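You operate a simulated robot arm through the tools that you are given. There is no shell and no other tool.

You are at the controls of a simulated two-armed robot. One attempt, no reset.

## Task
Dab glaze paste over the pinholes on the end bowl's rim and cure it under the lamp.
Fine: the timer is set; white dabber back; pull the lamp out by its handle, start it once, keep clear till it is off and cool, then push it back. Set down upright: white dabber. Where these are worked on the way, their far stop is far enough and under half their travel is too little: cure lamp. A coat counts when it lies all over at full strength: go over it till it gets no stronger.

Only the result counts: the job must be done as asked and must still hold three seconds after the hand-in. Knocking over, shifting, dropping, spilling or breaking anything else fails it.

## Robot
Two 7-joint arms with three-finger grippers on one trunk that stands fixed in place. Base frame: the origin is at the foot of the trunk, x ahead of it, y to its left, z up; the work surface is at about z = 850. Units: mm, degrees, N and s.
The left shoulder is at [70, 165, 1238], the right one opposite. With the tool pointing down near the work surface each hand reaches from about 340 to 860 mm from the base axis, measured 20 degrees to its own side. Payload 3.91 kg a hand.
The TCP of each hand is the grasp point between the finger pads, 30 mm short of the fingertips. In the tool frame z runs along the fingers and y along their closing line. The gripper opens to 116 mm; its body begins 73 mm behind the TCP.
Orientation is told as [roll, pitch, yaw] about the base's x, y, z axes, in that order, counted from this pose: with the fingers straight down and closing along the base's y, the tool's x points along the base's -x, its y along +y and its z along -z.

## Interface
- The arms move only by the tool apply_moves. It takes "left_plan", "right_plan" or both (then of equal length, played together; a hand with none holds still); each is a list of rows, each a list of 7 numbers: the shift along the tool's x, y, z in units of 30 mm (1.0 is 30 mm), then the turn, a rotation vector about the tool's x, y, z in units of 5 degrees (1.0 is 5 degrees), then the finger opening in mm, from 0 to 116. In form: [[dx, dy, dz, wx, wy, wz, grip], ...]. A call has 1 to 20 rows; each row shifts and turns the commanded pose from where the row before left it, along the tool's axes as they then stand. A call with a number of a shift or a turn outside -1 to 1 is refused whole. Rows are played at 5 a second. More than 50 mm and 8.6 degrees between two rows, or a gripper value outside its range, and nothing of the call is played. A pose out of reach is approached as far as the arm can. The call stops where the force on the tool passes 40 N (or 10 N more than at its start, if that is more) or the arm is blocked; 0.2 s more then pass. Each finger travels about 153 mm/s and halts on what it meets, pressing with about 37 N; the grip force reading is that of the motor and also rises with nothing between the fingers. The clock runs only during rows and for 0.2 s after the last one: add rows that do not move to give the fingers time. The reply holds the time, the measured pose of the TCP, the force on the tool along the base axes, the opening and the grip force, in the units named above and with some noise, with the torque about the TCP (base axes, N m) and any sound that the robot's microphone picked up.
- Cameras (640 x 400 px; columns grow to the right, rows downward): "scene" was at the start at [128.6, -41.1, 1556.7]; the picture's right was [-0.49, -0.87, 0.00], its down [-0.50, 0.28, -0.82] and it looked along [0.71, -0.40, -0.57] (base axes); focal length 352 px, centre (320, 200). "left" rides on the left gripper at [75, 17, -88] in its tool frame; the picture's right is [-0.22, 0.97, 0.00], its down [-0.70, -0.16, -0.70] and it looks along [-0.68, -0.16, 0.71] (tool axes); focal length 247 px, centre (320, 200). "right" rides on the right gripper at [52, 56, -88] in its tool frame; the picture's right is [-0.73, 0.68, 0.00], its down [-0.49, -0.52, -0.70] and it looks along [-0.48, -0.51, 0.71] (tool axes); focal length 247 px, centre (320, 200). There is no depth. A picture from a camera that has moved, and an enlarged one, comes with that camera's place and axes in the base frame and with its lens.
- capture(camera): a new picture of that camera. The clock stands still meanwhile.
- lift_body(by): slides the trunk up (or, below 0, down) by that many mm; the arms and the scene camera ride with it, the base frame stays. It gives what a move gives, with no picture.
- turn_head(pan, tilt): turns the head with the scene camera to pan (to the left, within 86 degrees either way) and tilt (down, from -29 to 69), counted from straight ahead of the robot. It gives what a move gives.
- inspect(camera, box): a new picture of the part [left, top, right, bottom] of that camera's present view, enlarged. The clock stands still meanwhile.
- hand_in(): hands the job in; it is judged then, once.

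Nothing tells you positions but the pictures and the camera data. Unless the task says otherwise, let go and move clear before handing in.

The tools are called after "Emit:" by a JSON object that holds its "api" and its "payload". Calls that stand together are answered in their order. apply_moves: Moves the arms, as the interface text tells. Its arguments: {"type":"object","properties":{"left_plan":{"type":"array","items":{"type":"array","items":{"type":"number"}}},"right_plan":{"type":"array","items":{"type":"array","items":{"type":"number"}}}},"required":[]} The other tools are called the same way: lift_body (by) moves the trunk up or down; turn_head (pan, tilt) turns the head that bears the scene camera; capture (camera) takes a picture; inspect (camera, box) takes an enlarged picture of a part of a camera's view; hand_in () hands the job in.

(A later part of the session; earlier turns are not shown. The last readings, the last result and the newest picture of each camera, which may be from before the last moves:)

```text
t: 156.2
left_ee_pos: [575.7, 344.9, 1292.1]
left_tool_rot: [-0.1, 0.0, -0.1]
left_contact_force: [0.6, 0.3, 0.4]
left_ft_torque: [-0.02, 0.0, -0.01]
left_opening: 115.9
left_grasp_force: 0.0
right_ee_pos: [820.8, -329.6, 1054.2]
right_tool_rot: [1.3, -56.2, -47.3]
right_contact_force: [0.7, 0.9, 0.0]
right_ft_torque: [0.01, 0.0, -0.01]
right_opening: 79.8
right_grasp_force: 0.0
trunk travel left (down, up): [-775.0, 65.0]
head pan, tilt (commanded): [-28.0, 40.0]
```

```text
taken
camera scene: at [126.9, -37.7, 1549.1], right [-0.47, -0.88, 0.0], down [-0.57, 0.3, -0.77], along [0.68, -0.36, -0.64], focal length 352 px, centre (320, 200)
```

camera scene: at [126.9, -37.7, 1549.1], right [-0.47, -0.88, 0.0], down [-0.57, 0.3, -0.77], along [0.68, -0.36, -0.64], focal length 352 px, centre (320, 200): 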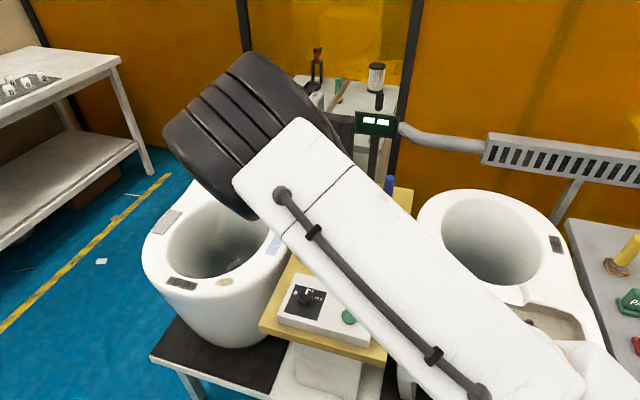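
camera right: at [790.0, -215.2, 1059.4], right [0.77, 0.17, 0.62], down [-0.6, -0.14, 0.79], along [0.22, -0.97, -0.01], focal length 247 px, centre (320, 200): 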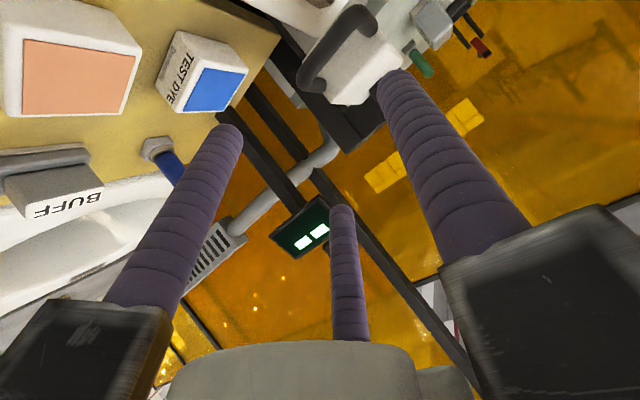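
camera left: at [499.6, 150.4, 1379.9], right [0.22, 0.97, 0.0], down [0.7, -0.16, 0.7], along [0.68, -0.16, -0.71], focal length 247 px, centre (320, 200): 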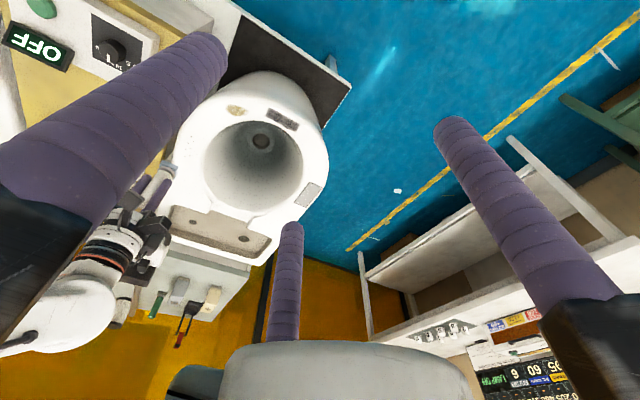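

The first 90° went cleanly. Continuing with the second 90°.

Emit:
{"api": "apply_moves", "payload": {"right_plan": [[0, 0, 0, 0, 0, 1, 80], [0, 0, 0, 0, 0, 1, 80], [0, 0, 0, 0, 0, 1, 80], [0, 0, 0, 0, 0, 1, 80], [0, 0, 0, 0, 0, 1, 80], [0, 0, 0, 0, 0, 1, 80], [0, 0, 0, 0, 0, 1, 80], [0, 0, 0, 0, 0, 1, 80], [0, 0, 0, 0, 0, 1, 80], [0, 0, 0, 0, 0, 1, 80], [0, 0, 0, 0, 0, 1, 80], [0, 0, 0, 0, 0, 1, 80], [0, 0, 0, 0, 0, 1, 80], [0, 0, 0, 0, 0, 1, 80], [0, 0, 0, 0, 0, 1, 80], [0, 0, 0, 0, 0, 1, 80], [0, 0, 0, 0, 0, 1, 80], [0, 0, 0, 0, 0, 1, 80]]}}

Emit:
{"api": "capture", "payload": {"camera": "right"}}

Emit:
{"api": "capture", "payload": {"camera": "scene"}}

```text
t: 160.0
left_ee_pos: [576.5, 345.1, 1291.4]
left_tool_rot: [0.0, 0.0, -0.1]
left_contact_force: [0.4, 0.2, 0.6]
left_ft_torque: [0.0, -0.01, -0.01]
left_opening: 115.5
left_grasp_force: 0.0
right_ee_pos: [873.1, -352.7, 1077.4]
right_tool_rot: [56.3, 0.2, -135.4]
right_contact_force: [0.0, -0.4, -0.1]
right_ft_torque: [0.01, 0.0, 0.03]
right_opening: 80.1
right_grasp_force: 0.1
right hand out of reach, approached as far as the arm can: row 12, 13, 14, 15, 16, 17, 18
trunk travel left (down, up): [-775.0, 65.0]
head pan, tilt (commanded): [-28.0, 40.0]
```

```text
taken
camera right: at [879.8, -285.6, 1173.3], right [-0.26, -0.79, 0.56], down [-0.96, 0.28, -0.05], along [-0.12, -0.55, -0.83], focal length 247 px, centre (320, 200)
```

right: 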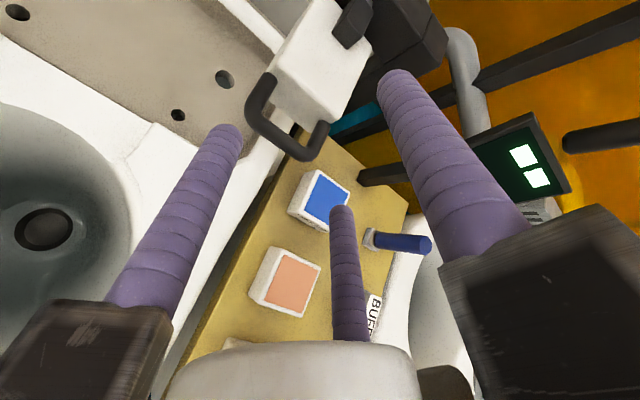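

```text
taken
camera scene: at [127.2, -38.0, 1549.1], right [-0.47, -0.88, 0.0], down [-0.57, 0.3, -0.77], along [0.68, -0.36, -0.64], focal length 352 px, centre (320, 200)
```

scene: 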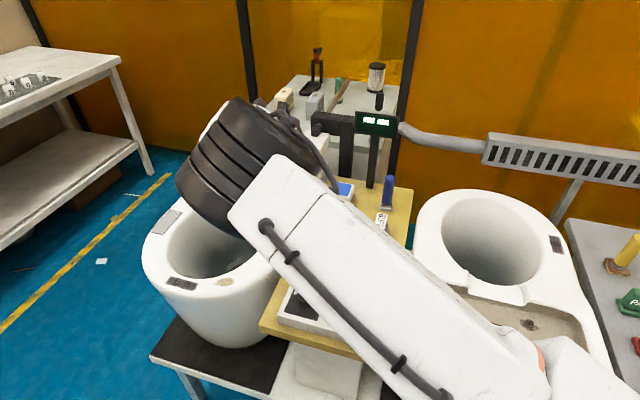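

The arm can't hold the full flip here. With three-fold finger symmetry I don't need it: rolling back 120° also puts a single finger on the lamp side, with the wrist near neutral, so I'll do that.

Emit:
{"api": "apply_moves", "payload": {"right_plan": [[0, 0, 0, 0, 0, -1, 80], [0, 0, 0, 0, 0, -1, 80], [0, 0, 0, 0, 0, -1, 80], [0, 0, 0, 0, 0, -1, 80], [0, 0, 0, 0, 0, -1, 80], [0, 0, 0, 0, 0, -1, 80], [0, 0, 0, 0, 0, -1, 80], [0, 0, 0, 0, 0, -1, 80], [0, 0, 0, 0, 0, -1, 80], [0, 0, 0, 0, 0, -1, 80], [0, 0, 0, 0, 0, -1, 80], [0, 0, 0, 0, 0, -1, 80]]}}

Emit:
{"api": "apply_moves", "payload": {"right_plan": [[0, 0, 0, 0, 0, -1, 80], [0, 0, 0, 0, 0, -1, 80], [0, 0, 0, 0, 0, -1, 80], [0, 0, 0, 0, 0, -1, 80], [0, 0, 0, 0, 0, -1, 80], [0, 0, 0, 0, 0, -1, 80], [0, 0, 0, 0, 0, -1, 80], [0, 0, 0, 0, 0, -1, 80], [0, 0, 0, 0, 0, -1, 80], [0, 0, 0, 0, 0, -1, 80], [0, 0, 0, 0, 0, -1, 80], [0, 0, 0, 0, 0, -1, 80], [0, 0, 0, 0, 0, 0, 80]]}}

Emit:
{"api": "capture", "payload": {"camera": "right"}}

Emit:
{"api": "capture", "payload": {"camera": "scene"}}

```text
t: 162.6
left_ee_pos: [576.2, 344.7, 1291.6]
left_tool_rot: [0.0, 0.0, 0.0]
left_contact_force: [-0.7, 0.1, -0.6]
left_ft_torque: [0.0, 0.02, 0.0]
left_opening: 115.7
left_grasp_force: 0.1
right_ee_pos: [872.7, -353.9, 1078.5]
right_tool_rot: [37.5, -46.2, -92.0]
right_contact_force: [0.2, -0.3, -0.1]
right_ft_torque: [0.01, 0.0, -0.01]
right_opening: 80.0
right_grasp_force: 0.0
trunk travel left (down, up): [-775.0, 65.0]
head pan, tilt (commanded): [-28.0, 40.0]
```

```text
t: 165.4
left_ee_pos: [575.3, 344.9, 1292.6]
left_tool_rot: [0.1, 0.0, 0.0]
left_contact_force: [0.0, -0.4, 0.1]
left_ft_torque: [0.01, -0.01, -0.01]
left_opening: 115.8
left_grasp_force: 0.0
right_ee_pos: [871.3, -353.2, 1078.6]
right_tool_rot: [-36.8, -46.4, 0.7]
right_contact_force: [0.0, 0.4, 0.2]
right_ft_torque: [-0.03, -0.02, 0.0]
right_opening: 80.0
right_grasp_force: 0.1
trunk travel left (down, up): [-775.0, 65.0]
head pan, tilt (commanded): [-28.0, 40.0]
```

```text
taken
camera right: at [808.4, -255.4, 1064.7], right [0.79, 0.56, 0.25], down [-0.3, 0.0, 0.95], along [0.53, -0.83, 0.16], focal length 247 px, centre (320, 200)
```

right: 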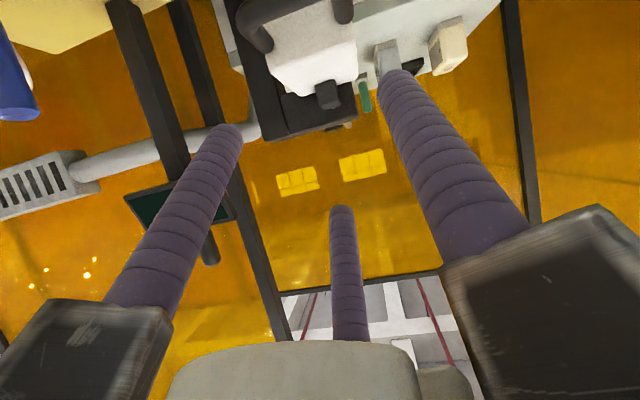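

```text
taken
camera scene: at [126.9, -37.7, 1549.1], right [-0.47, -0.88, 0.0], down [-0.57, 0.3, -0.77], along [0.68, -0.36, -0.64], focal length 352 px, centre (320, 200)
```

scene: 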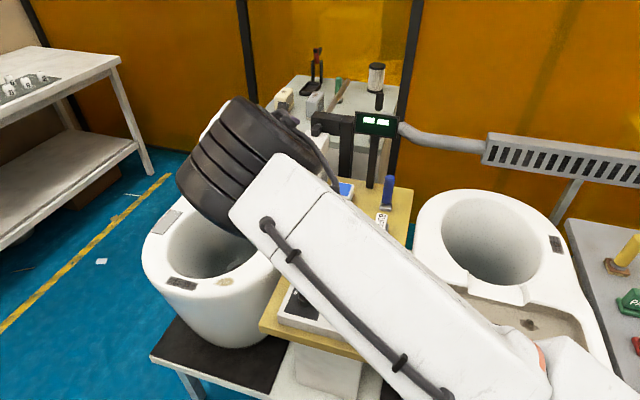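

The tool now has one finger up on the lamp side and two below. I'll lower to a pre-grasp point in line with the handle and partly close to 46 mm.

Emit:
{"api": "apply_moves", "payload": {"right_plan": [[0.633, 0.27, 0.429, 0, 0, 0, 60], [0.633, 0.27, 0.429, 0, 0, 0, 46], [0.633, 0.27, 0.429, 0, 0, 0, 46], [0, 0, 0, 0, 0, 0, 46]]}}

Emit:
{"api": "capture", "payload": {"camera": "right"}}

Emit:
{"api": "inspect", "payload": {"camera": "right", "box": [240, 40, 400, 180]}}

Emit:
{"api": "capture", "payload": {"camera": "left"}}

```text
t: 166.4
left_ee_pos: [576.1, 345.2, 1292.7]
left_tool_rot: [0.1, 0.0, 0.0]
left_contact_force: [-0.3, 0.3, -1.1]
left_ft_torque: [-0.03, -0.01, -0.03]
left_opening: 116.2
left_grasp_force: 0.2
right_ee_pos: [865.3, -355.5, 1005.3]
right_tool_rot: [-36.8, -46.7, 0.7]
right_contact_force: [-0.8, 0.5, -0.3]
right_ft_torque: [-0.02, -0.01, 0.02]
right_opening: 46.2
right_grasp_force: 0.2
trunk travel left (down, up): [-775.0, 65.0]
head pan, tilt (commanded): [-28.0, 40.0]
```

```text
taken
camera right: at [802.0, -259.5, 992.1], right [0.79, 0.56, 0.25], down [-0.3, 0.0, 0.95], along [0.53, -0.83, 0.16], focal length 247 px, centre (320, 200)
```

right: 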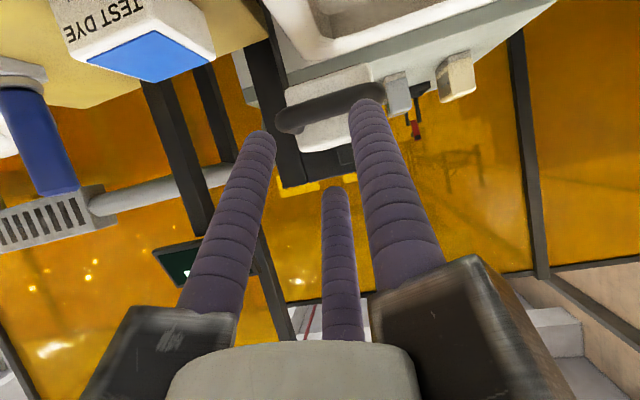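

```text
2.86 times, centred on (320, 110) of right
camera zoom: at [802.0, -259.5, 992.1], right [0.79, 0.56, 0.25], down [-0.3, 0.0, 0.95], along [0.53, -0.83, 0.16], focal length 706 px, centre (320, 457)
```

zoom: 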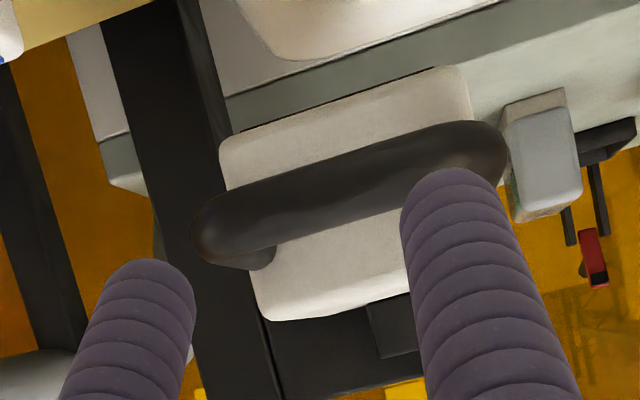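

```text
taken
camera left: at [500.2, 360.9, 1379.8], right [0.22, 0.97, 0.0], down [0.7, -0.16, 0.7], along [0.68, -0.16, -0.71], focal length 247 px, centre (320, 200)
```

left: 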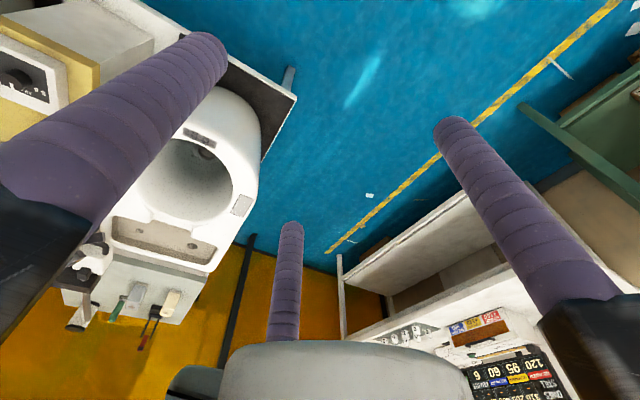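

The view from below shows the handle nicely framed between the fingers, about 5 mm to the right. I'll shift slightly and advance 40 mm along the tool axis.

Emit:
{"api": "apply_moves", "payload": {"right_plan": [[-0.065, 0.115, 0.4, 0, 0, 0, 46], [0, 0, 0.5, 0, 0, 0, 46], [0, 0, 0.43, 0, 0, 0, 46], [0, 0, 0, 0, 0, 0, 46]]}}

Emit:
{"api": "capture", "payload": {"camera": "right"}}

Emit:
{"api": "inspect", "payload": {"camera": "right", "box": [230, 40, 410, 200]}}

```text
t: 167.4
left_ee_pos: [576.1, 345.2, 1292.5]
left_tool_rot: [-0.1, 0.0, 0.0]
left_contact_force: [-1.5, -0.3, 0.1]
left_ft_torque: [-0.02, -0.03, -0.01]
left_opening: 116.1
left_grasp_force: 0.0
right_ee_pos: [894.2, -377.5, 984.2]
right_tool_rot: [-36.8, -46.6, 0.7]
right_contact_force: [-0.1, -0.5, -0.6]
right_ft_torque: [-0.02, 0.03, -0.02]
right_opening: 46.1
right_grasp_force: 0.1
trunk travel left (down, up): [-775.0, 65.0]
head pan, tilt (commanded): [-28.0, 40.0]
```

```text
taken
camera right: at [828.5, -280.0, 970.5], right [0.79, 0.56, 0.25], down [-0.3, 0.0, 0.95], along [0.53, -0.83, 0.16], focal length 247 px, centre (320, 200)
```

right: 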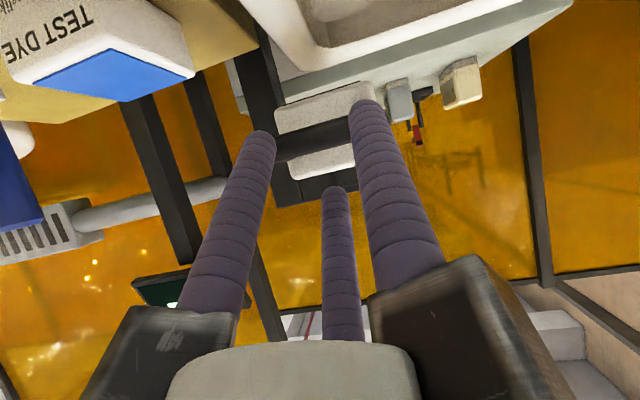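

```text
2.50 times, centred on (320, 120) of right
camera zoom: at [828.5, -280.0, 970.5], right [0.79, 0.56, 0.25], down [-0.3, 0.0, 0.95], along [0.53, -0.83, 0.16], focal length 617 px, centre (320, 400)
```

zoom: 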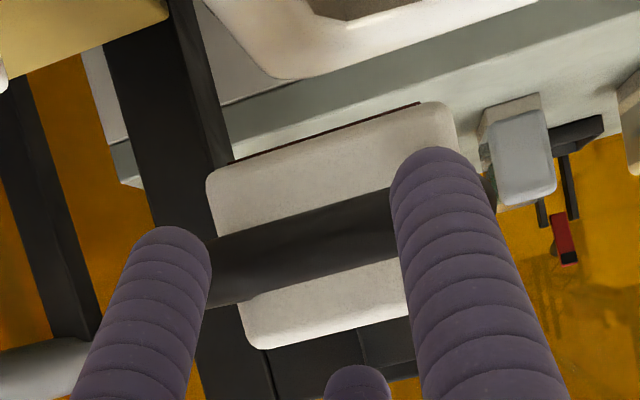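

The bar now lies just beyond the lower finger tips. I'll lower the tool axis about 10 mm so the bar sits midway, then advance about 20 mm so the fingers straddle it.

Emit:
{"api": "apply_moves", "payload": {"right_plan": [[0.289, 0.167, 0, 0, 0, 0, 46], [0, 0, 0.3, 0, 0, 0, 46], [0, 0, 0.2, 0, 0, 0, 46], [0, 0, 0, 0, 0, 0, 46]]}}

Emit:
{"api": "capture", "payload": {"camera": "right"}}

Emit:
{"api": "inspect", "payload": {"camera": "right", "box": [230, 40, 410, 220]}}

```text
t: 168.4
left_ee_pos: [576.7, 345.8, 1292.4]
left_tool_rot: [0.0, 0.0, 0.0]
left_contact_force: [0.6, 0.3, 0.6]
left_ft_torque: [-0.05, 0.01, 0.01]
left_opening: 116.0
left_grasp_force: 0.0
right_ee_pos: [898.7, -382.4, 967.9]
right_tool_rot: [-36.7, -46.6, 0.7]
right_contact_force: [-0.3, -0.6, 0.0]
right_ft_torque: [-0.01, 0.01, 0.03]
right_opening: 46.1
right_grasp_force: 0.1
trunk travel left (down, up): [-775.0, 65.0]
head pan, tilt (commanded): [-28.0, 40.0]
```

```text
taken
camera right: at [833.4, -284.8, 954.1], right [0.79, 0.55, 0.25], down [-0.3, 0.0, 0.95], along [0.53, -0.83, 0.16], focal length 247 px, centre (320, 200)
```

right: 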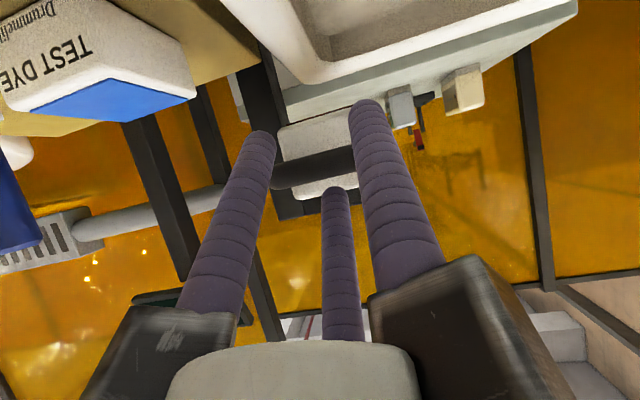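

```text
2.22 times, centred on (320, 130) of right
camera zoom: at [833.4, -284.8, 954.1], right [0.79, 0.55, 0.25], down [-0.3, 0.0, 0.95], along [0.53, -0.83, 0.16], focal length 549 px, centre (320, 356)
```

zoom: 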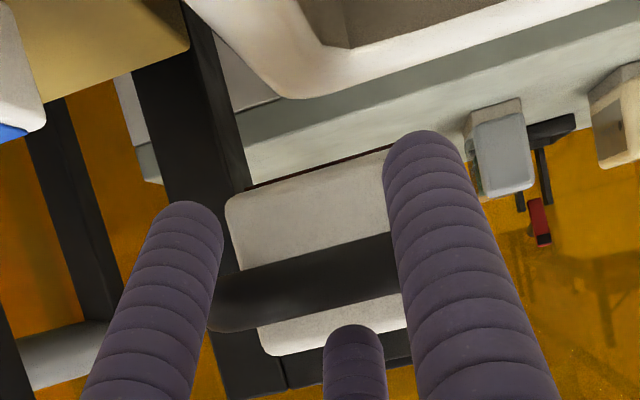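

The bar sits between the fingers with the single finger above it. I'll advance 5 mm more and close gradually.

Emit:
{"api": "apply_moves", "payload": {"right_plan": [[0, 0, 0.17, 0, 0, 0, 44], [0, 0, 0, 0, 0, 0, 38], [0, 0, 0, 0, 0, 0, 34], [0, 0, 0, 0, 0, 0, 30], [0, 0, 0, 0, 0, 0, 30]]}}

Emit:
{"api": "inspect", "payload": {"camera": "right", "box": [230, 40, 410, 220]}}

```text
t: 169.6
left_ee_pos: [576.5, 344.3, 1292.2]
left_tool_rot: [0.0, 0.0, 0.0]
left_contact_force: [0.1, -0.2, -0.7]
left_ft_torque: [0.0, -0.01, 0.0]
left_opening: 116.2
left_grasp_force: 0.0
right_ee_pos: [901.0, -385.6, 965.1]
right_tool_rot: [-36.7, -46.7, 0.8]
right_contact_force: [2.9, -1.3, 6.2]
right_ft_torque: [-0.1, -0.12, -0.01]
right_opening: 33.5
right_grasp_force: 3.3
trunk travel left (down, up): [-775.0, 65.0]
head pan, tilt (commanded): [-28.0, 40.0]
```

```text
2.22 times, centred on (320, 130) of right
camera zoom: at [836.5, -288.1, 952.2], right [0.79, 0.56, 0.25], down [-0.3, 0.0, 0.95], along [0.53, -0.83, 0.17], focal length 549 px, centre (320, 356)
```

zoom: 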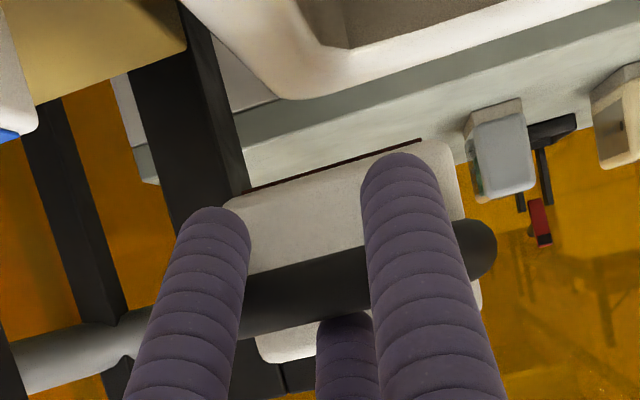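

The upper finger touches the bar first. I'll raise the tool axis 3 mm to centre it and close fully.

Emit:
{"api": "apply_moves", "payload": {"right_plan": [[-0.087, -0.05, 0, 0, 0, 0, 34], [0, 0, 0, 0, 0, 0, 28], [0, 0, 0, 0, 0, 0, 20], [0, 0, 0, 0, 0, 0, 10], [0, 0, 0, 0, 0, 0, 10]]}}

Emit:
{"api": "inspect", "payload": {"camera": "right", "box": [230, 40, 410, 220]}}

```text
t: 170.8
left_ee_pos: [575.7, 346.0, 1292.2]
left_tool_rot: [-0.1, 0.0, 0.0]
left_contact_force: [0.8, 0.0, -0.3]
left_ft_torque: [0.02, 0.04, -0.02]
left_opening: 115.9
left_grasp_force: 0.1
right_ee_pos: [901.6, -387.5, 968.8]
right_tool_rot: [-36.9, -46.6, 0.8]
right_contact_force: [2.5, -0.2, 8.2]
right_ft_torque: [-0.67, 0.3, 0.35]
right_opening: 26.0
right_grasp_force: 45.0
trunk travel left (down, up): [-775.0, 65.0]
head pan, tilt (commanded): [-28.0, 40.0]
```

```text
2.22 times, centred on (320, 130) of right
camera zoom: at [837.1, -288.9, 954.7], right [0.79, 0.56, 0.25], down [-0.3, 0.0, 0.95], along [0.53, -0.83, 0.17], focal length 549 px, centre (320, 356)
```

zoom: 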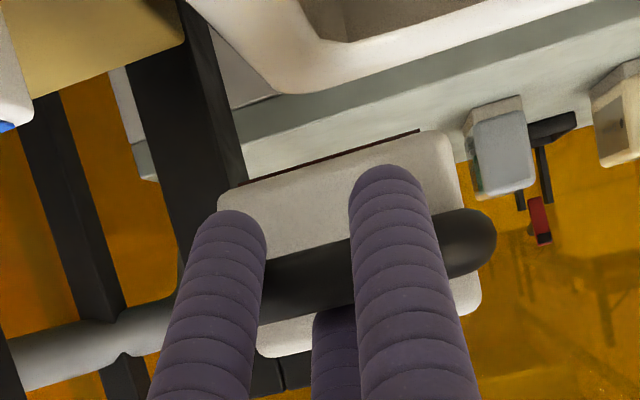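

The handle is firmly gripped at 26 mm. I'll start a gentle pull toward the robot along the bench axis.

Emit:
{"api": "apply_moves", "payload": {"right_plan": [[0.096, 0.054, -0.167, 0, 0, 0, 10], [0.096, 0.054, -0.167, 0, 0, 0, 10], [0.096, 0.054, -0.167, 0, 0, 0, 10], [0, 0, 0, 0, 0, 0, 10]]}}

Emit:
{"api": "capture", "payload": {"camera": "right"}}

Emit:
{"api": "capture", "payload": {"camera": "scene"}}

```text
t: 171.8
left_ee_pos: [574.9, 345.8, 1293.1]
left_tool_rot: [-0.1, -0.1, 0.0]
left_contact_force: [-0.1, -0.3, 0.9]
left_ft_torque: [0.02, 0.0, 0.02]
left_opening: 116.0
left_grasp_force: 0.0
right_ee_pos: [888.4, -375.0, 968.8]
right_tool_rot: [-36.9, -46.6, 0.8]
right_contact_force: [0.2, -0.5, 10.6]
right_ft_torque: [-0.84, 0.43, 0.42]
right_opening: 26.2
right_grasp_force: 45.4
trunk travel left (down, up): [-775.0, 65.0]
head pan, tilt (commanded): [-28.0, 40.0]
```

```text
taken
camera right: at [823.8, -275.5, 954.7], right [0.79, 0.56, 0.25], down [-0.3, 0.0, 0.95], along [0.53, -0.83, 0.17], focal length 247 px, centre (320, 200)
```

right: 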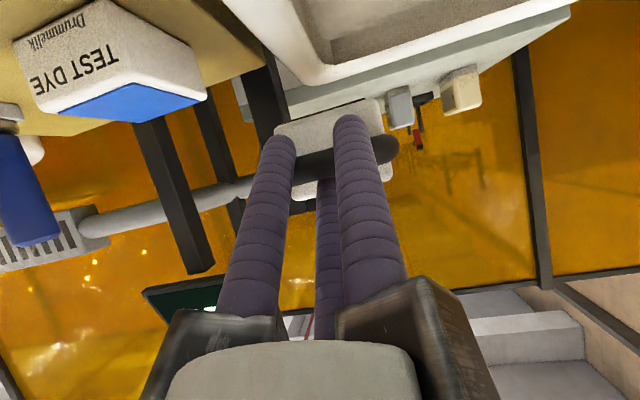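

```text
taken
camera scene: at [125.2, -36.8, 1549.3], right [-0.47, -0.88, 0.0], down [-0.57, 0.3, -0.77], along [0.68, -0.36, -0.64], focal length 352 px, centre (320, 200)
```

scene: 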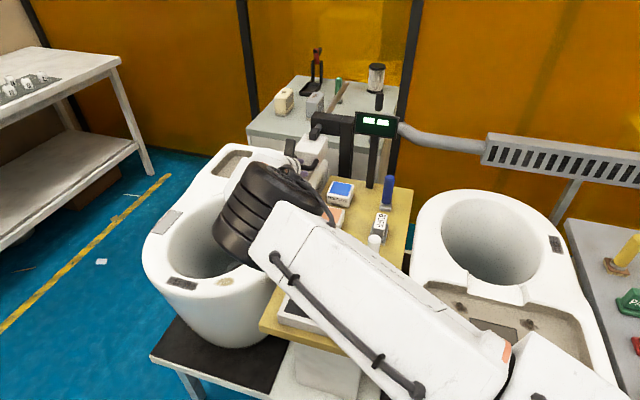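

The lamp slides out easily along that direction. I'll continue the pull while gradually bringing the tool more upright, rotating about the bar so the wrist doesn't run into its limit.

Emit:
{"api": "apply_moves", "payload": {"right_plan": [[0.093, 0.054, -0.241, 0, 0, 0, 10], [0.117, 0.0675, -0.222, -0.0987, 0.174, 0, 10], [0.12, 0.0694, -0.22, -0.0987, 0.174, 0, 10], [0.124, 0.0713, -0.217, -0.0987, 0.174, 0, 10], [0.127, 0.0732, -0.214, -0.0987, 0.174, 0, 10], [0.13, 0.0751, -0.212, -0.0987, 0.174, 0, 10], [0, 0, 0, 0, 0, 0, 10]]}}

Emit:
{"api": "capture", "payload": {"camera": "right"}}

Emit:
{"api": "capture", "payload": {"camera": "scene"}}

```text
t: 173.4
left_ee_pos: [574.9, 345.0, 1291.6]
left_tool_rot: [0.0, 0.0, 0.0]
left_contact_force: [-1.2, -0.1, 0.6]
left_ft_torque: [0.01, 0.0, 0.01]
left_opening: 116.1
left_grasp_force: 0.0
right_ee_pos: [856.6, -340.1, 970.0]
right_tool_rot: [-31.9, -43.0, -2.8]
right_contact_force: [-0.5, -1.4, 8.3]
right_ft_torque: [-0.86, 0.49, 0.27]
right_opening: 25.8
right_grasp_force: 44.8
trunk travel left (down, up): [-775.0, 65.0]
head pan, tilt (commanded): [-28.0, 40.0]
```

```text
taken
camera right: at [790.8, -242.2, 967.2], right [0.81, 0.54, 0.24], down [-0.24, -0.06, 0.97], along [0.54, -0.84, 0.08], focal length 247 px, centre (320, 200)
```

right: 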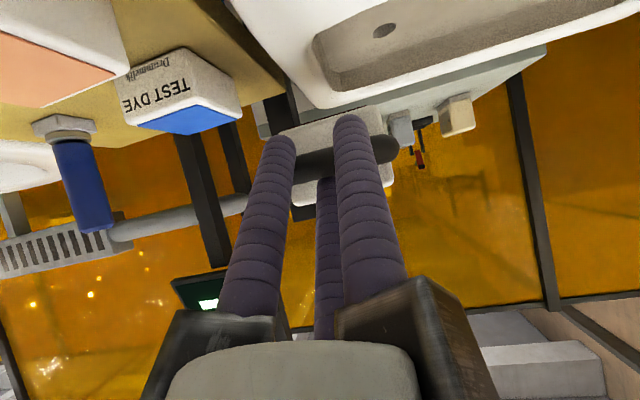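

```text
taken
camera scene: at [125.5, -37.3, 1549.3], right [-0.47, -0.88, 0.0], down [-0.57, 0.3, -0.77], along [0.68, -0.36, -0.64], focal length 352 px, centre (320, 200)
```

scene: 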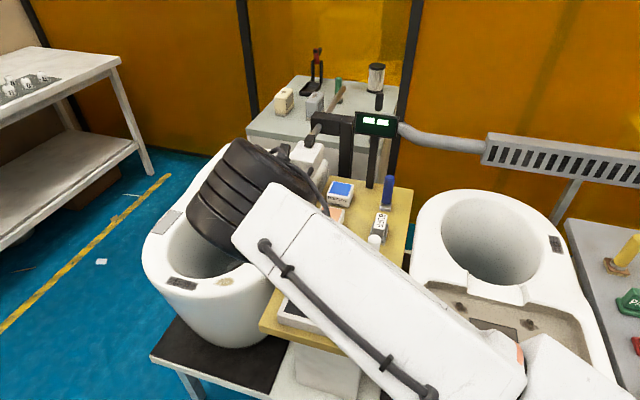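

It's following well, and the lamp's telescopic rod is now visible behind it. I'll keep pulling.

Emit:
{"api": "apply_moves", "payload": {"right_plan": [[0.133, 0.0769, -0.209, -0.0987, 0.174, 0, 10], [0.136, 0.0787, -0.206, -0.0987, 0.174, 0, 10], [0.139, 0.0805, -0.203, -0.0987, 0.174, 0, 10], [0.1425, 0.0822, -0.2, -0.0987, 0.174, 0, 10], [0.1455, 0.084, -0.197, -0.0987, 0.174, 0, 10], [0.1485, 0.0857, -0.193, -0.0987, 0.174, 0, 10], [0.151, 0.0874, -0.19, -0.0987, 0.174, 0, 10], [0.154, 0.089, -0.187, -0.0987, 0.174, 0, 10], [0, 0, 0, 0, 0, 0, 10]]}}

Emit:
{"api": "capture", "payload": {"camera": "right"}}

Emit:
{"api": "capture", "payload": {"camera": "scene"}}

```text
t: 175.4
left_ee_pos: [573.5, 344.9, 1292.9]
left_tool_rot: [0.0, -0.1, 0.0]
left_contact_force: [-0.3, -0.7, -0.5]
left_ft_torque: [0.0, -0.03, 0.01]
left_opening: 115.9
left_grasp_force: 0.1
right_ee_pos: [812.5, -297.4, 974.4]
right_tool_rot: [-25.2, -37.1, -7.2]
right_contact_force: [-1.6, -5.0, 17.8]
right_ft_torque: [-0.93, 0.26, 0.3]
right_opening: 25.5
right_grasp_force: 45.2
trunk travel left (down, up): [-775.0, 65.0]
head pan, tilt (commanded): [-28.0, 40.0]
```

```text
taken
camera right: at [747.5, -198.9, 986.7], right [0.83, 0.52, 0.21], down [-0.15, -0.16, 0.98], along [0.54, -0.84, -0.05], focal length 247 px, centre (320, 200)
```

right: 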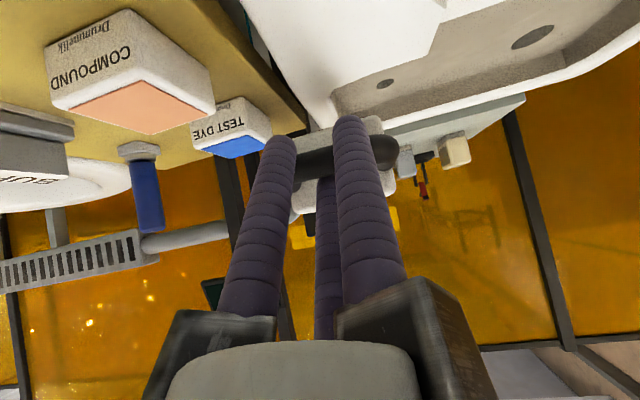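

```text
taken
camera scene: at [123.6, -37.4, 1549.5], right [-0.47, -0.88, 0.0], down [-0.57, 0.3, -0.77], along [0.68, -0.36, -0.64], focal length 352 px, centre (320, 200)
```

scene: 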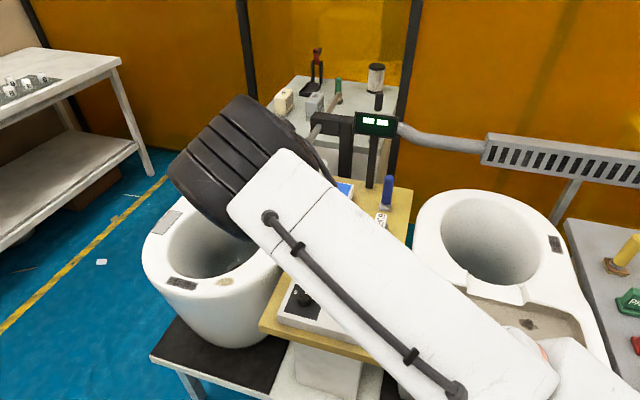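

Force is building slightly upward. I'll relieve 2 mm in height and continue.

Emit:
{"api": "apply_moves", "payload": {"right_plan": [[-0.023, -0.052, -0.048, 0, 0, 0, 10], [0.157, 0.0906, -0.184, -0.0987, 0.174, 0, 10], [0.16, 0.0922, -0.18, -0.0987, 0.174, 0, 10], [0.1625, 0.0938, -0.177, -0.0987, 0.174, 0, 10], [0.165, 0.0953, -0.173, -0.0987, 0.174, 0, 10], [0.168, 0.0968, -0.17, -0.0987, 0.174, 0, 10], [0.17, 0.0982, -0.166, -0.0987, 0.174, 0, 10], [0.173, 0.0997, -0.162, -0.0987, 0.174, 0, 10], [0, 0, 0, 0, 0, 0, 10]]}}

Emit:
{"api": "capture", "payload": {"camera": "right"}}

Emit:
{"api": "capture", "payload": {"camera": "scene"}}

```text
t: 177.1
left_ee_pos: [578.3, 345.2, 1290.0]
left_tool_rot: [-0.2, 0.0, -0.3]
left_contact_force: [0.0, 0.2, 0.1]
left_ft_torque: [0.01, -0.02, 0.0]
left_opening: 115.9
left_grasp_force: 0.2
right_ee_pos: [782.8, -268.3, 976.9]
right_tool_rot: [-19.8, -32.4, -10.6]
right_contact_force: [13.8, 17.3, 9.8]
right_ft_torque: [-1.08, 0.77, 0.65]
right_opening: 25.1
right_grasp_force: 44.8
trunk travel left (down, up): [-775.0, 65.0]
head pan, tilt (commanded): [-28.0, 40.0]
stopped in row 8 (right hand): the force on the tool passed its limit at 41 N (the readings are from after the stop); the commanded pose is now the measured one
```

```text
taken
camera right: at [721.1, -171.8, 1002.4], right [0.85, 0.49, 0.2], down [-0.08, -0.24, 0.97], along [0.52, -0.84, -0.16], focal length 247 px, centre (320, 200)
```

right: 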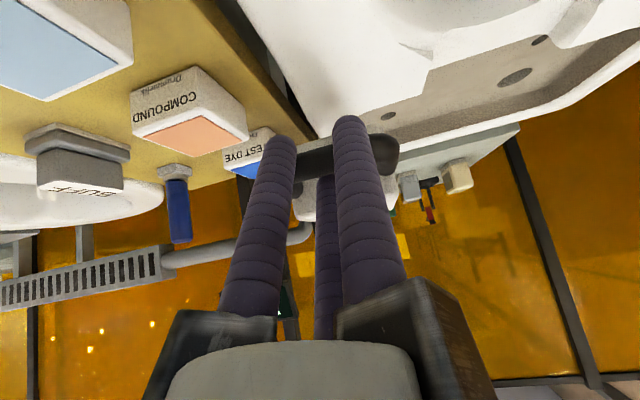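

```text
taken
camera scene: at [128.1, -35.1, 1548.7], right [-0.47, -0.88, 0.0], down [-0.57, 0.3, -0.77], along [0.68, -0.36, -0.64], focal length 352 px, centre (320, 200)
```

scene: 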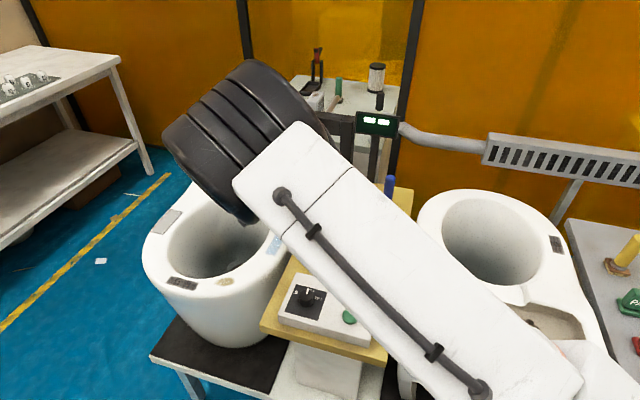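

The pull stopped at over 40 N, perhaps at the far stop, after about 173 mm of travel. I'll check with the cameras whether the lamp is at its stop and over the coat.

Emit:
{"api": "inspect", "payload": {"camera": "left", "box": [0, 60, 280, 360]}}

Emit:
{"api": "inspect", "payload": {"camera": "right", "box": [200, 60, 460, 240]}}

Emit:
{"api": "inspect", "payload": {"camera": "scene", "box": [240, 90, 420, 230]}}

```text
1.33 times, centred on (140, 210) of left
camera zoom: at [502.0, 361.5, 1378.2], right [0.23, 0.97, 0.0], down [0.7, -0.16, 0.7], along [0.68, -0.16, -0.71], focal length 329 px, centre (560, 187)
```

zoom: 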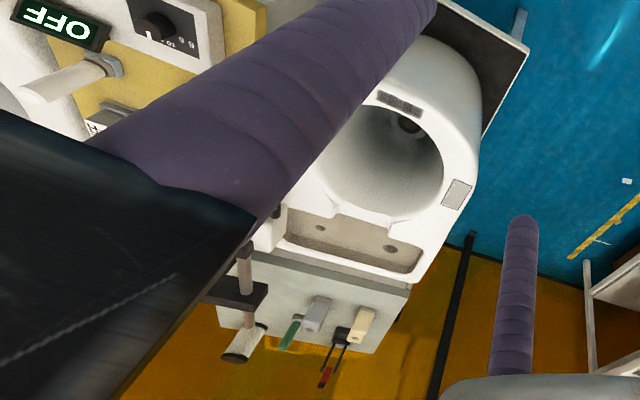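

```text
2.22 times, centred on (330, 150) of right
camera zoom: at [721.1, -171.8, 1002.4], right [0.85, 0.49, 0.2], down [-0.08, -0.24, 0.97], along [0.52, -0.84, -0.16], focal length 549 px, centre (298, 311)
```

zoom: 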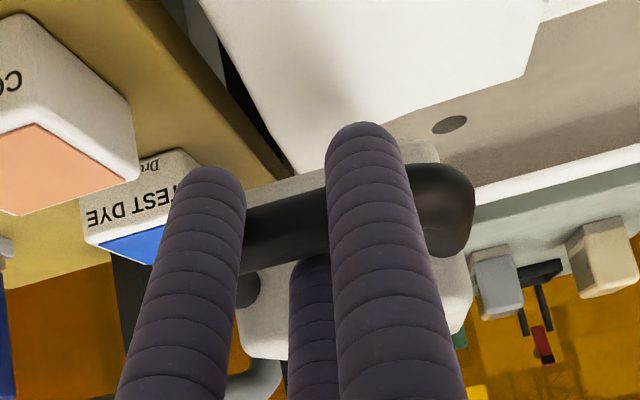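

```text
2.86 times, centred on (330, 160) of scene
camera zoom: at [128.1, -35.1, 1548.7], right [-0.47, -0.88, 0.0], down [-0.57, 0.3, -0.77], along [0.68, -0.36, -0.64], focal length 1006 px, centre (291, 314)
```

zoom: 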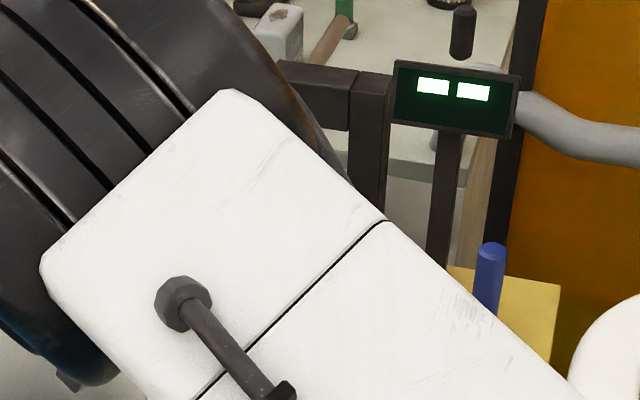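

I'll let it settle and read the forces, then try a little further pull to tell a hard stop from an arm limit.

Emit:
{"api": "apply_moves", "payload": {"right_plan": [[0, 0, 0, 0, 0, 0, 10], [0, 0, 0, 0, 0, 0, 10]]}}

Emit:
{"api": "apply_moves", "payload": {"right_plan": [[0.0697, 0.0382, -0.0607, 0, 0, 0, 10], [0, 0, 0, 0, 0, 0, 10]]}}

```text
t: 177.7
left_ee_pos: [577.2, 345.9, 1291.6]
left_tool_rot: [-0.1, 0.1, -0.1]
left_contact_force: [0.6, -0.1, 0.0]
left_ft_torque: [0.01, -0.05, 0.01]
left_opening: 115.8
left_grasp_force: 0.1
right_ee_pos: [783.7, -268.8, 978.0]
right_tool_rot: [-20.0, -32.2, -10.7]
right_contact_force: [19.1, 14.8, 9.9]
right_ft_torque: [0.23, -0.47, 1.64]
right_opening: 25.1
right_grasp_force: 44.9
trunk travel left (down, up): [-775.0, 65.0]
head pan, tilt (commanded): [-28.0, 40.0]
```

```text
t: 178.3
left_ee_pos: [577.7, 347.6, 1290.2]
left_tool_rot: [-0.1, 0.2, -0.1]
left_contact_force: [-0.8, -0.2, -0.6]
left_ft_torque: [-0.01, -0.02, 0.01]
left_opening: 116.0
left_grasp_force: 0.0
right_ee_pos: [781.4, -267.7, 977.5]
right_tool_rot: [-19.7, -32.4, -11.1]
right_contact_force: [23.5, 24.4, 13.5]
right_ft_torque: [-0.12, -0.25, 1.63]
right_opening: 25.1
right_grasp_force: 44.9
trunk travel left (down, up): [-775.0, 65.0]
head pan, tilt (commanded): [-28.0, 40.0]
```

There's no resistance along the pull now, but a sideways load of about 34 N has built up. I'll relieve it by moving about 2 mm toward the bowl side.

Emit:
{"api": "apply_moves", "payload": {"right_plan": [[-0.0318, 0.0586, 0, 0, 0, 0, 10], [0, 0, 0, 0, 0, 0, 10]]}}

```text
t: 178.9
left_ee_pos: [577.5, 347.5, 1290.2]
left_tool_rot: [-0.3, 0.1, -0.1]
left_contact_force: [0.5, 0.7, -0.8]
left_ft_torque: [0.02, -0.01, 0.01]
left_opening: 116.1
left_grasp_force: 0.0
right_ee_pos: [782.1, -268.2, 976.7]
right_tool_rot: [-19.4, -32.3, -11.5]
right_contact_force: [18.6, 20.7, 12.4]
right_ft_torque: [-0.25, 0.0, 1.42]
right_opening: 25.2
right_grasp_force: 45.3
trunk travel left (down, up): [-775.0, 65.0]
head pan, tilt (commanded): [-28.0, 40.0]
```

The sideways load comes from the arm nearing a joint limit in this posture. I'll unload it, release, and regrip from above with the tool upright, which is reachable at this distance.

Emit:
{"api": "apply_moves", "payload": {"right_plan": [[-0.0636, 0.1172, 0, 0, 0, 0, 10], [-0.0318, 0.0586, 0, 0, 0, 0, 10], [0, 0, 0, 0, 0, 0, 10]]}}

```text
t: 179.7
left_ee_pos: [575.8, 345.5, 1291.6]
left_tool_rot: [-0.1, 0.1, -0.1]
left_contact_force: [-0.3, 0.3, -0.8]
left_ft_torque: [-0.01, -0.04, 0.03]
left_opening: 116.2
left_grasp_force: 0.1
right_ee_pos: [782.5, -268.1, 979.5]
right_tool_rot: [-19.8, -32.1, -11.4]
right_contact_force: [3.3, 7.4, 11.6]
right_ft_torque: [-0.28, 0.09, 0.75]
right_opening: 24.8
right_grasp_force: 45.2
trunk travel left (down, up): [-775.0, 65.0]
head pan, tilt (commanded): [-28.0, 40.0]
```

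The load is down. I'll open slightly to 36 mm, check, and back out along the tool axis.

Emit:
{"api": "apply_moves", "payload": {"right_plan": [[0, 0, 0, 0, 0, 0, 28], [0, 0, 0, 0, 0, 0, 32], [0, 0, 0, 0, 0, 0, 36], [0, 0, 0, 0, 0, 0, 36]]}}

Emit:
{"api": "inspect", "payload": {"camera": "right", "box": [200, 60, 460, 240]}}

```text
t: 180.7
left_ee_pos: [576.8, 342.8, 1293.2]
left_tool_rot: [0.0, -0.1, -0.2]
left_contact_force: [0.0, -0.5, -0.8]
left_ft_torque: [0.02, -0.02, 0.0]
left_opening: 116.0
left_grasp_force: 0.0
right_ee_pos: [783.0, -270.4, 974.8]
right_tool_rot: [-19.9, -31.9, -11.4]
right_contact_force: [-0.4, 0.4, 1.3]
right_ft_torque: [0.0, 0.01, 0.01]
right_opening: 36.0
right_grasp_force: 0.1
trunk travel left (down, up): [-775.0, 65.0]
head pan, tilt (commanded): [-28.0, 40.0]
```

```text
2.22 times, centred on (330, 150) of right
camera zoom: at [722.3, -172.6, 1000.5], right [0.86, 0.48, 0.19], down [-0.08, -0.24, 0.97], along [0.51, -0.84, -0.17], focal length 549 px, centre (298, 311)
```

zoom: 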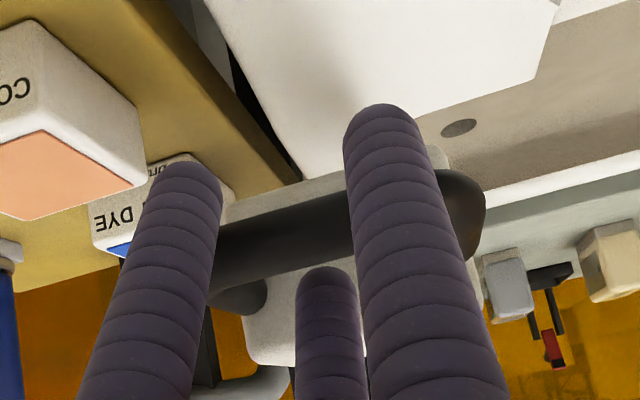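

Released cleanly. Backing out along the tool axis and lifting.

Emit:
{"api": "apply_moves", "payload": {"right_plan": [[0, 0, -0.5, 0, 0, 0, 36], [0, 0, -1, 0, 0, 0, 36], [0, 0, -1, 0, 0, 0, 36], [0, 0, -1, 0, 0, 0, 36], [0, 0, 0, 0, 0, 0, 36]]}}

Emit:
{"api": "capture", "payload": {"camera": "right"}}

Emit:
{"api": "capture", "payload": {"camera": "scene"}}

```text
t: 181.8
left_ee_pos: [576.4, 342.5, 1291.9]
left_tool_rot: [0.1, 0.0, -0.1]
left_contact_force: [0.0, -0.5, 0.0]
left_ft_torque: [0.01, -0.01, 0.04]
left_opening: 116.1
left_grasp_force: 0.0
right_ee_pos: [705.9, -239.7, 965.1]
right_tool_rot: [-20.7, -23.6, -12.5]
right_contact_force: [-0.3, 0.4, -0.1]
right_ft_torque: [0.02, -0.02, -0.02]
right_opening: 36.1
right_grasp_force: 0.0
trunk travel left (down, up): [-775.0, 65.0]
head pan, tilt (commanded): [-28.0, 40.0]
stopped in row 5 (right hand): the arm was blocked; the commanded pose is now the measured one
```

```text
taken
camera right: at [653.1, -140.7, 1000.4], right [0.89, 0.45, 0.07], down [0.05, -0.26, 0.96], along [0.46, -0.85, -0.25], focal length 247 px, centre (320, 200)
```

right: 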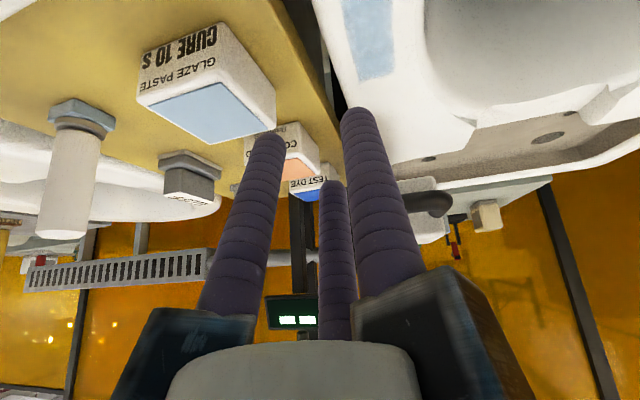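

```text
taken
camera scene: at [126.9, -37.9, 1549.2], right [-0.47, -0.88, 0.0], down [-0.57, 0.3, -0.77], along [0.68, -0.36, -0.64], focal length 352 px, centre (320, 200)
```

scene: 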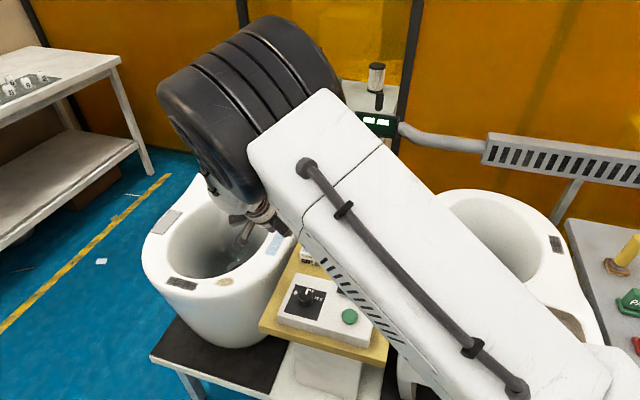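

The arm hit a joint limit while retreating and drifted, though the hand is still well above the rim. I'll carefully bring it up while unwinding the tilt toward the neutral tool-down orientation, in small checked moves.

Emit:
{"api": "apply_moves", "payload": {"right_plan": [[-0.16, -0.13, -0.34, -0.4, 0.37, -0.29, 36], [-0.15, -0.12, -0.35, -0.4, 0.37, -0.29, 36], [-0.14, -0.11, -0.36, -0.4, 0.37, -0.29, 36], [0, 0, 0, 0, 0, 0, 36]]}}

Emit:
{"api": "capture", "payload": {"camera": "scene"}}

Emit:
{"api": "capture", "payload": {"camera": "right"}}

```text
t: 182.8
left_ee_pos: [576.0, 343.7, 1291.9]
left_tool_rot: [0.0, 0.1, -0.1]
left_contact_force: [0.4, -0.1, 0.4]
left_ft_torque: [0.0, 0.03, 0.01]
left_opening: 116.2
left_grasp_force: 0.1
right_ee_pos: [708.3, -238.0, 1001.6]
right_tool_rot: [-15.8, -17.1, -9.7]
right_contact_force: [0.1, -0.6, -0.5]
right_ft_torque: [0.01, 0.02, -0.01]
right_opening: 35.8
right_grasp_force: 0.0
trunk travel left (down, up): [-775.0, 65.0]
head pan, tilt (commanded): [-28.0, 40.0]
```

```text
taken
camera scene: at [127.0, -37.3, 1549.1], right [-0.47, -0.88, 0.0], down [-0.57, 0.3, -0.77], along [0.68, -0.36, -0.64], focal length 352 px, centre (320, 200)
```

scene: 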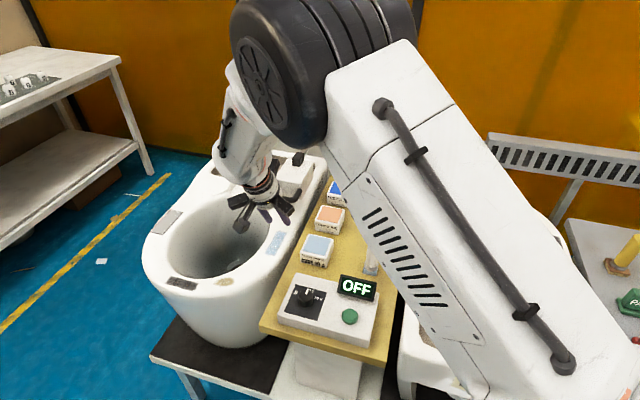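

```text
taken
camera right: at [650.8, -147.2, 1052.0], right [0.85, 0.52, 0.04], down [0.17, -0.34, 0.92], along [0.49, -0.78, -0.38], focal length 247 px, centre (320, 200)
```

right: 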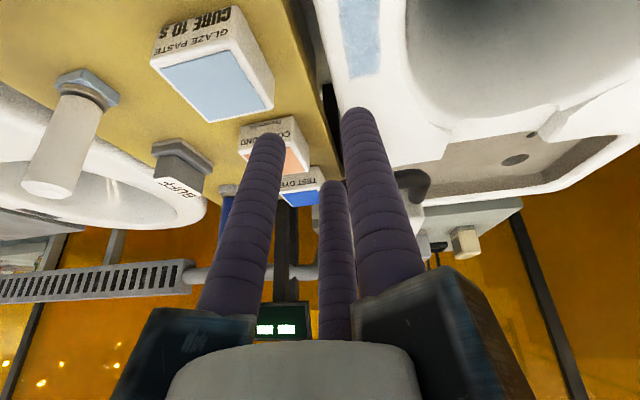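

It's following well now. I'll keep unwinding to neutral while rising.

Emit:
{"api": "apply_moves", "payload": {"right_plan": [[-0.12, -0.11, -0.4, -0.5, 0.46, -0.36, 36], [-0.1, -0.09, -0.4, -0.5, 0.46, -0.36, 36], [-0.08, -0.07, -0.4, -0.5, 0.46, -0.36, 36], [-0.06, -0.05, -0.4, -0.5, 0.46, -0.36, 36], [-0.04, -0.03, -0.4, -0.5, 0.46, -0.36, 36], [0, 0, -0.4, -0.4, 0.37, -0.29, 36], [0, 0, 0, 0, 0, 0, 36]]}}

Emit:
{"api": "capture", "payload": {"camera": "scene"}}

Emit:
{"api": "capture", "payload": {"camera": "right"}}

```text
t: 184.4
left_ee_pos: [575.5, 343.6, 1292.7]
left_tool_rot: [0.0, 0.0, -0.1]
left_contact_force: [-0.5, 0.4, 0.2]
left_ft_torque: [-0.01, 0.0, -0.03]
left_opening: 116.1
left_grasp_force: 0.1
right_ee_pos: [706.2, -234.3, 1075.8]
right_tool_rot: [-2.5, -2.2, -1.6]
right_contact_force: [-0.1, -0.3, 0.4]
right_ft_torque: [-0.02, 0.04, 0.01]
right_opening: 36.0
right_grasp_force: 0.0
trunk travel left (down, up): [-775.0, 65.0]
head pan, tilt (commanded): [-28.0, 40.0]
```

```text
taken
camera scene: at [126.9, -37.6, 1549.1], right [-0.47, -0.88, 0.0], down [-0.57, 0.3, -0.77], along [0.68, -0.36, -0.64], focal length 352 px, centre (320, 200)
```

scene: 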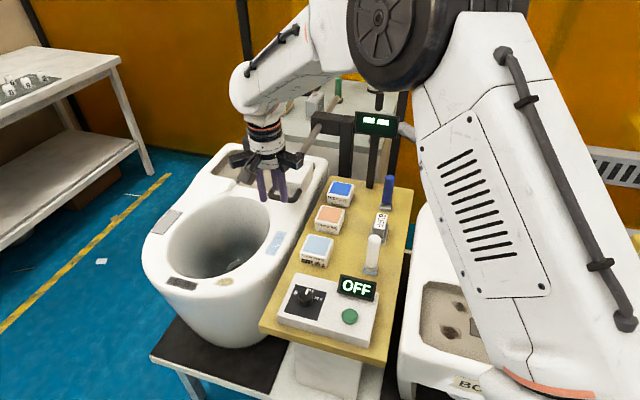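

```text
taken
camera right: at [651.3, -172.1, 1158.4], right [0.75, 0.66, 0.0], down [0.44, -0.5, 0.74], along [0.49, -0.56, -0.67], focal length 247 px, centre (320, 200)
```

right: 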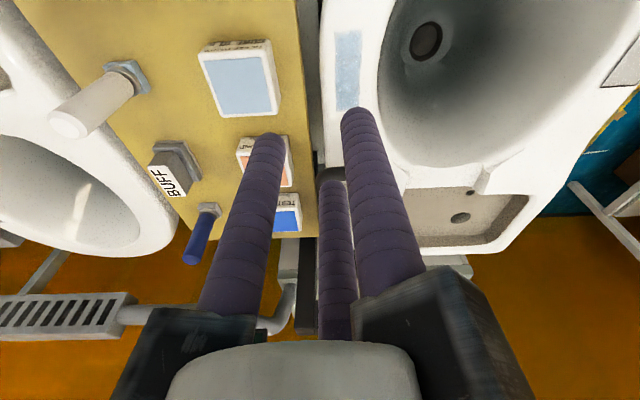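

Back to the normal tool-down posture and the coat is intact. I'll set yaw to -15° (single finger facing the lamp) and sidestep to see the pulled lamp clearly.

Emit:
{"api": "apply_moves", "payload": {"right_plan": [[0.444, -0.6, -0.39, -0.167, 0.147, 0.9, 60], [0.444, -0.6, -0.39, -0.167, 0.147, 0.9, 80], [0.444, -0.6, -0.39, -0.167, 0.147, 0.9, 116], [0, 0, 0, 0, 0, 0, 116]]}}

Emit:
{"api": "capture", "payload": {"camera": "right"}}

Emit:
{"api": "capture", "payload": {"camera": "scene"}}

Emit:
{"api": "inspect", "payload": {"camera": "scene", "box": [220, 90, 400, 260]}}

```text
t: 185.4
left_ee_pos: [577.8, 343.9, 1292.0]
left_tool_rot: [0.0, 0.0, -0.1]
left_contact_force: [-0.2, 1.2, -0.3]
left_ft_torque: [-0.02, -0.03, -0.01]
left_opening: 115.8
left_grasp_force: 0.0
right_ee_pos: [659.3, -282.0, 1110.7]
right_tool_rot: [0.2, -0.4, -15.1]
right_contact_force: [-0.2, -0.9, -0.7]
right_ft_torque: [0.01, 0.05, -0.04]
right_opening: 116.0
right_grasp_force: 0.0
trunk travel left (down, up): [-775.0, 65.0]
head pan, tilt (commanded): [-28.0, 40.0]
```

```text
taken
camera right: at [622.6, -214.4, 1198.2], right [0.88, 0.47, 0.01], down [0.33, -0.63, 0.7], along [0.33, -0.62, -0.71], focal length 247 px, centre (320, 200)
```

right: 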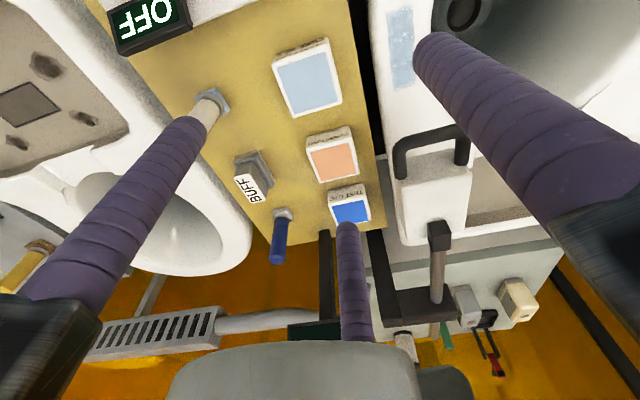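

```text
taken
camera scene: at [127.2, -37.6, 1549.1], right [-0.47, -0.88, 0.0], down [-0.57, 0.3, -0.77], along [0.68, -0.36, -0.64], focal length 352 px, centre (320, 200)
```

scene: 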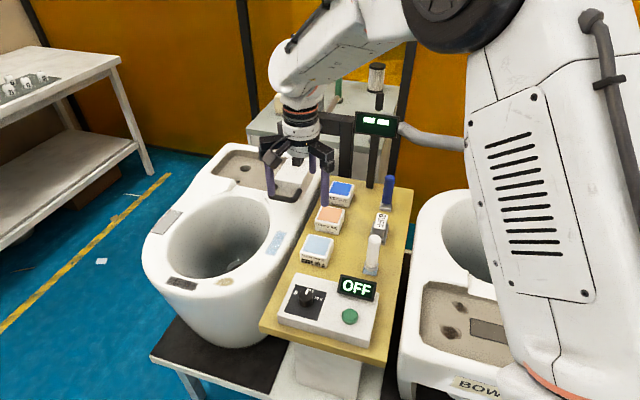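

```text
2.35 times, centred on (310, 175) of scene
camera zoom: at [127.2, -37.6, 1549.1], right [-0.47, -0.88, 0.0], down [-0.57, 0.3, -0.77], along [0.68, -0.36, -0.64], focal length 828 px, centre (344, 259)
```

zoom: 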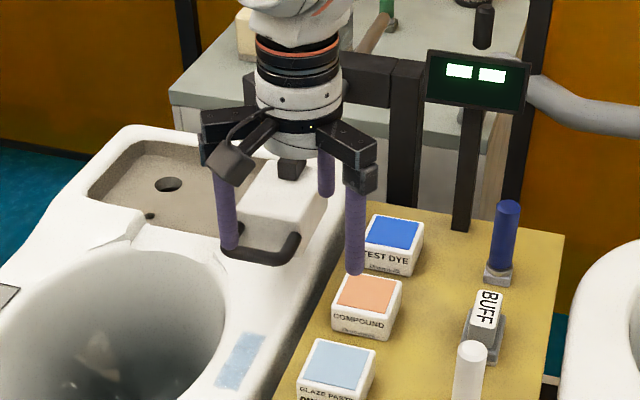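

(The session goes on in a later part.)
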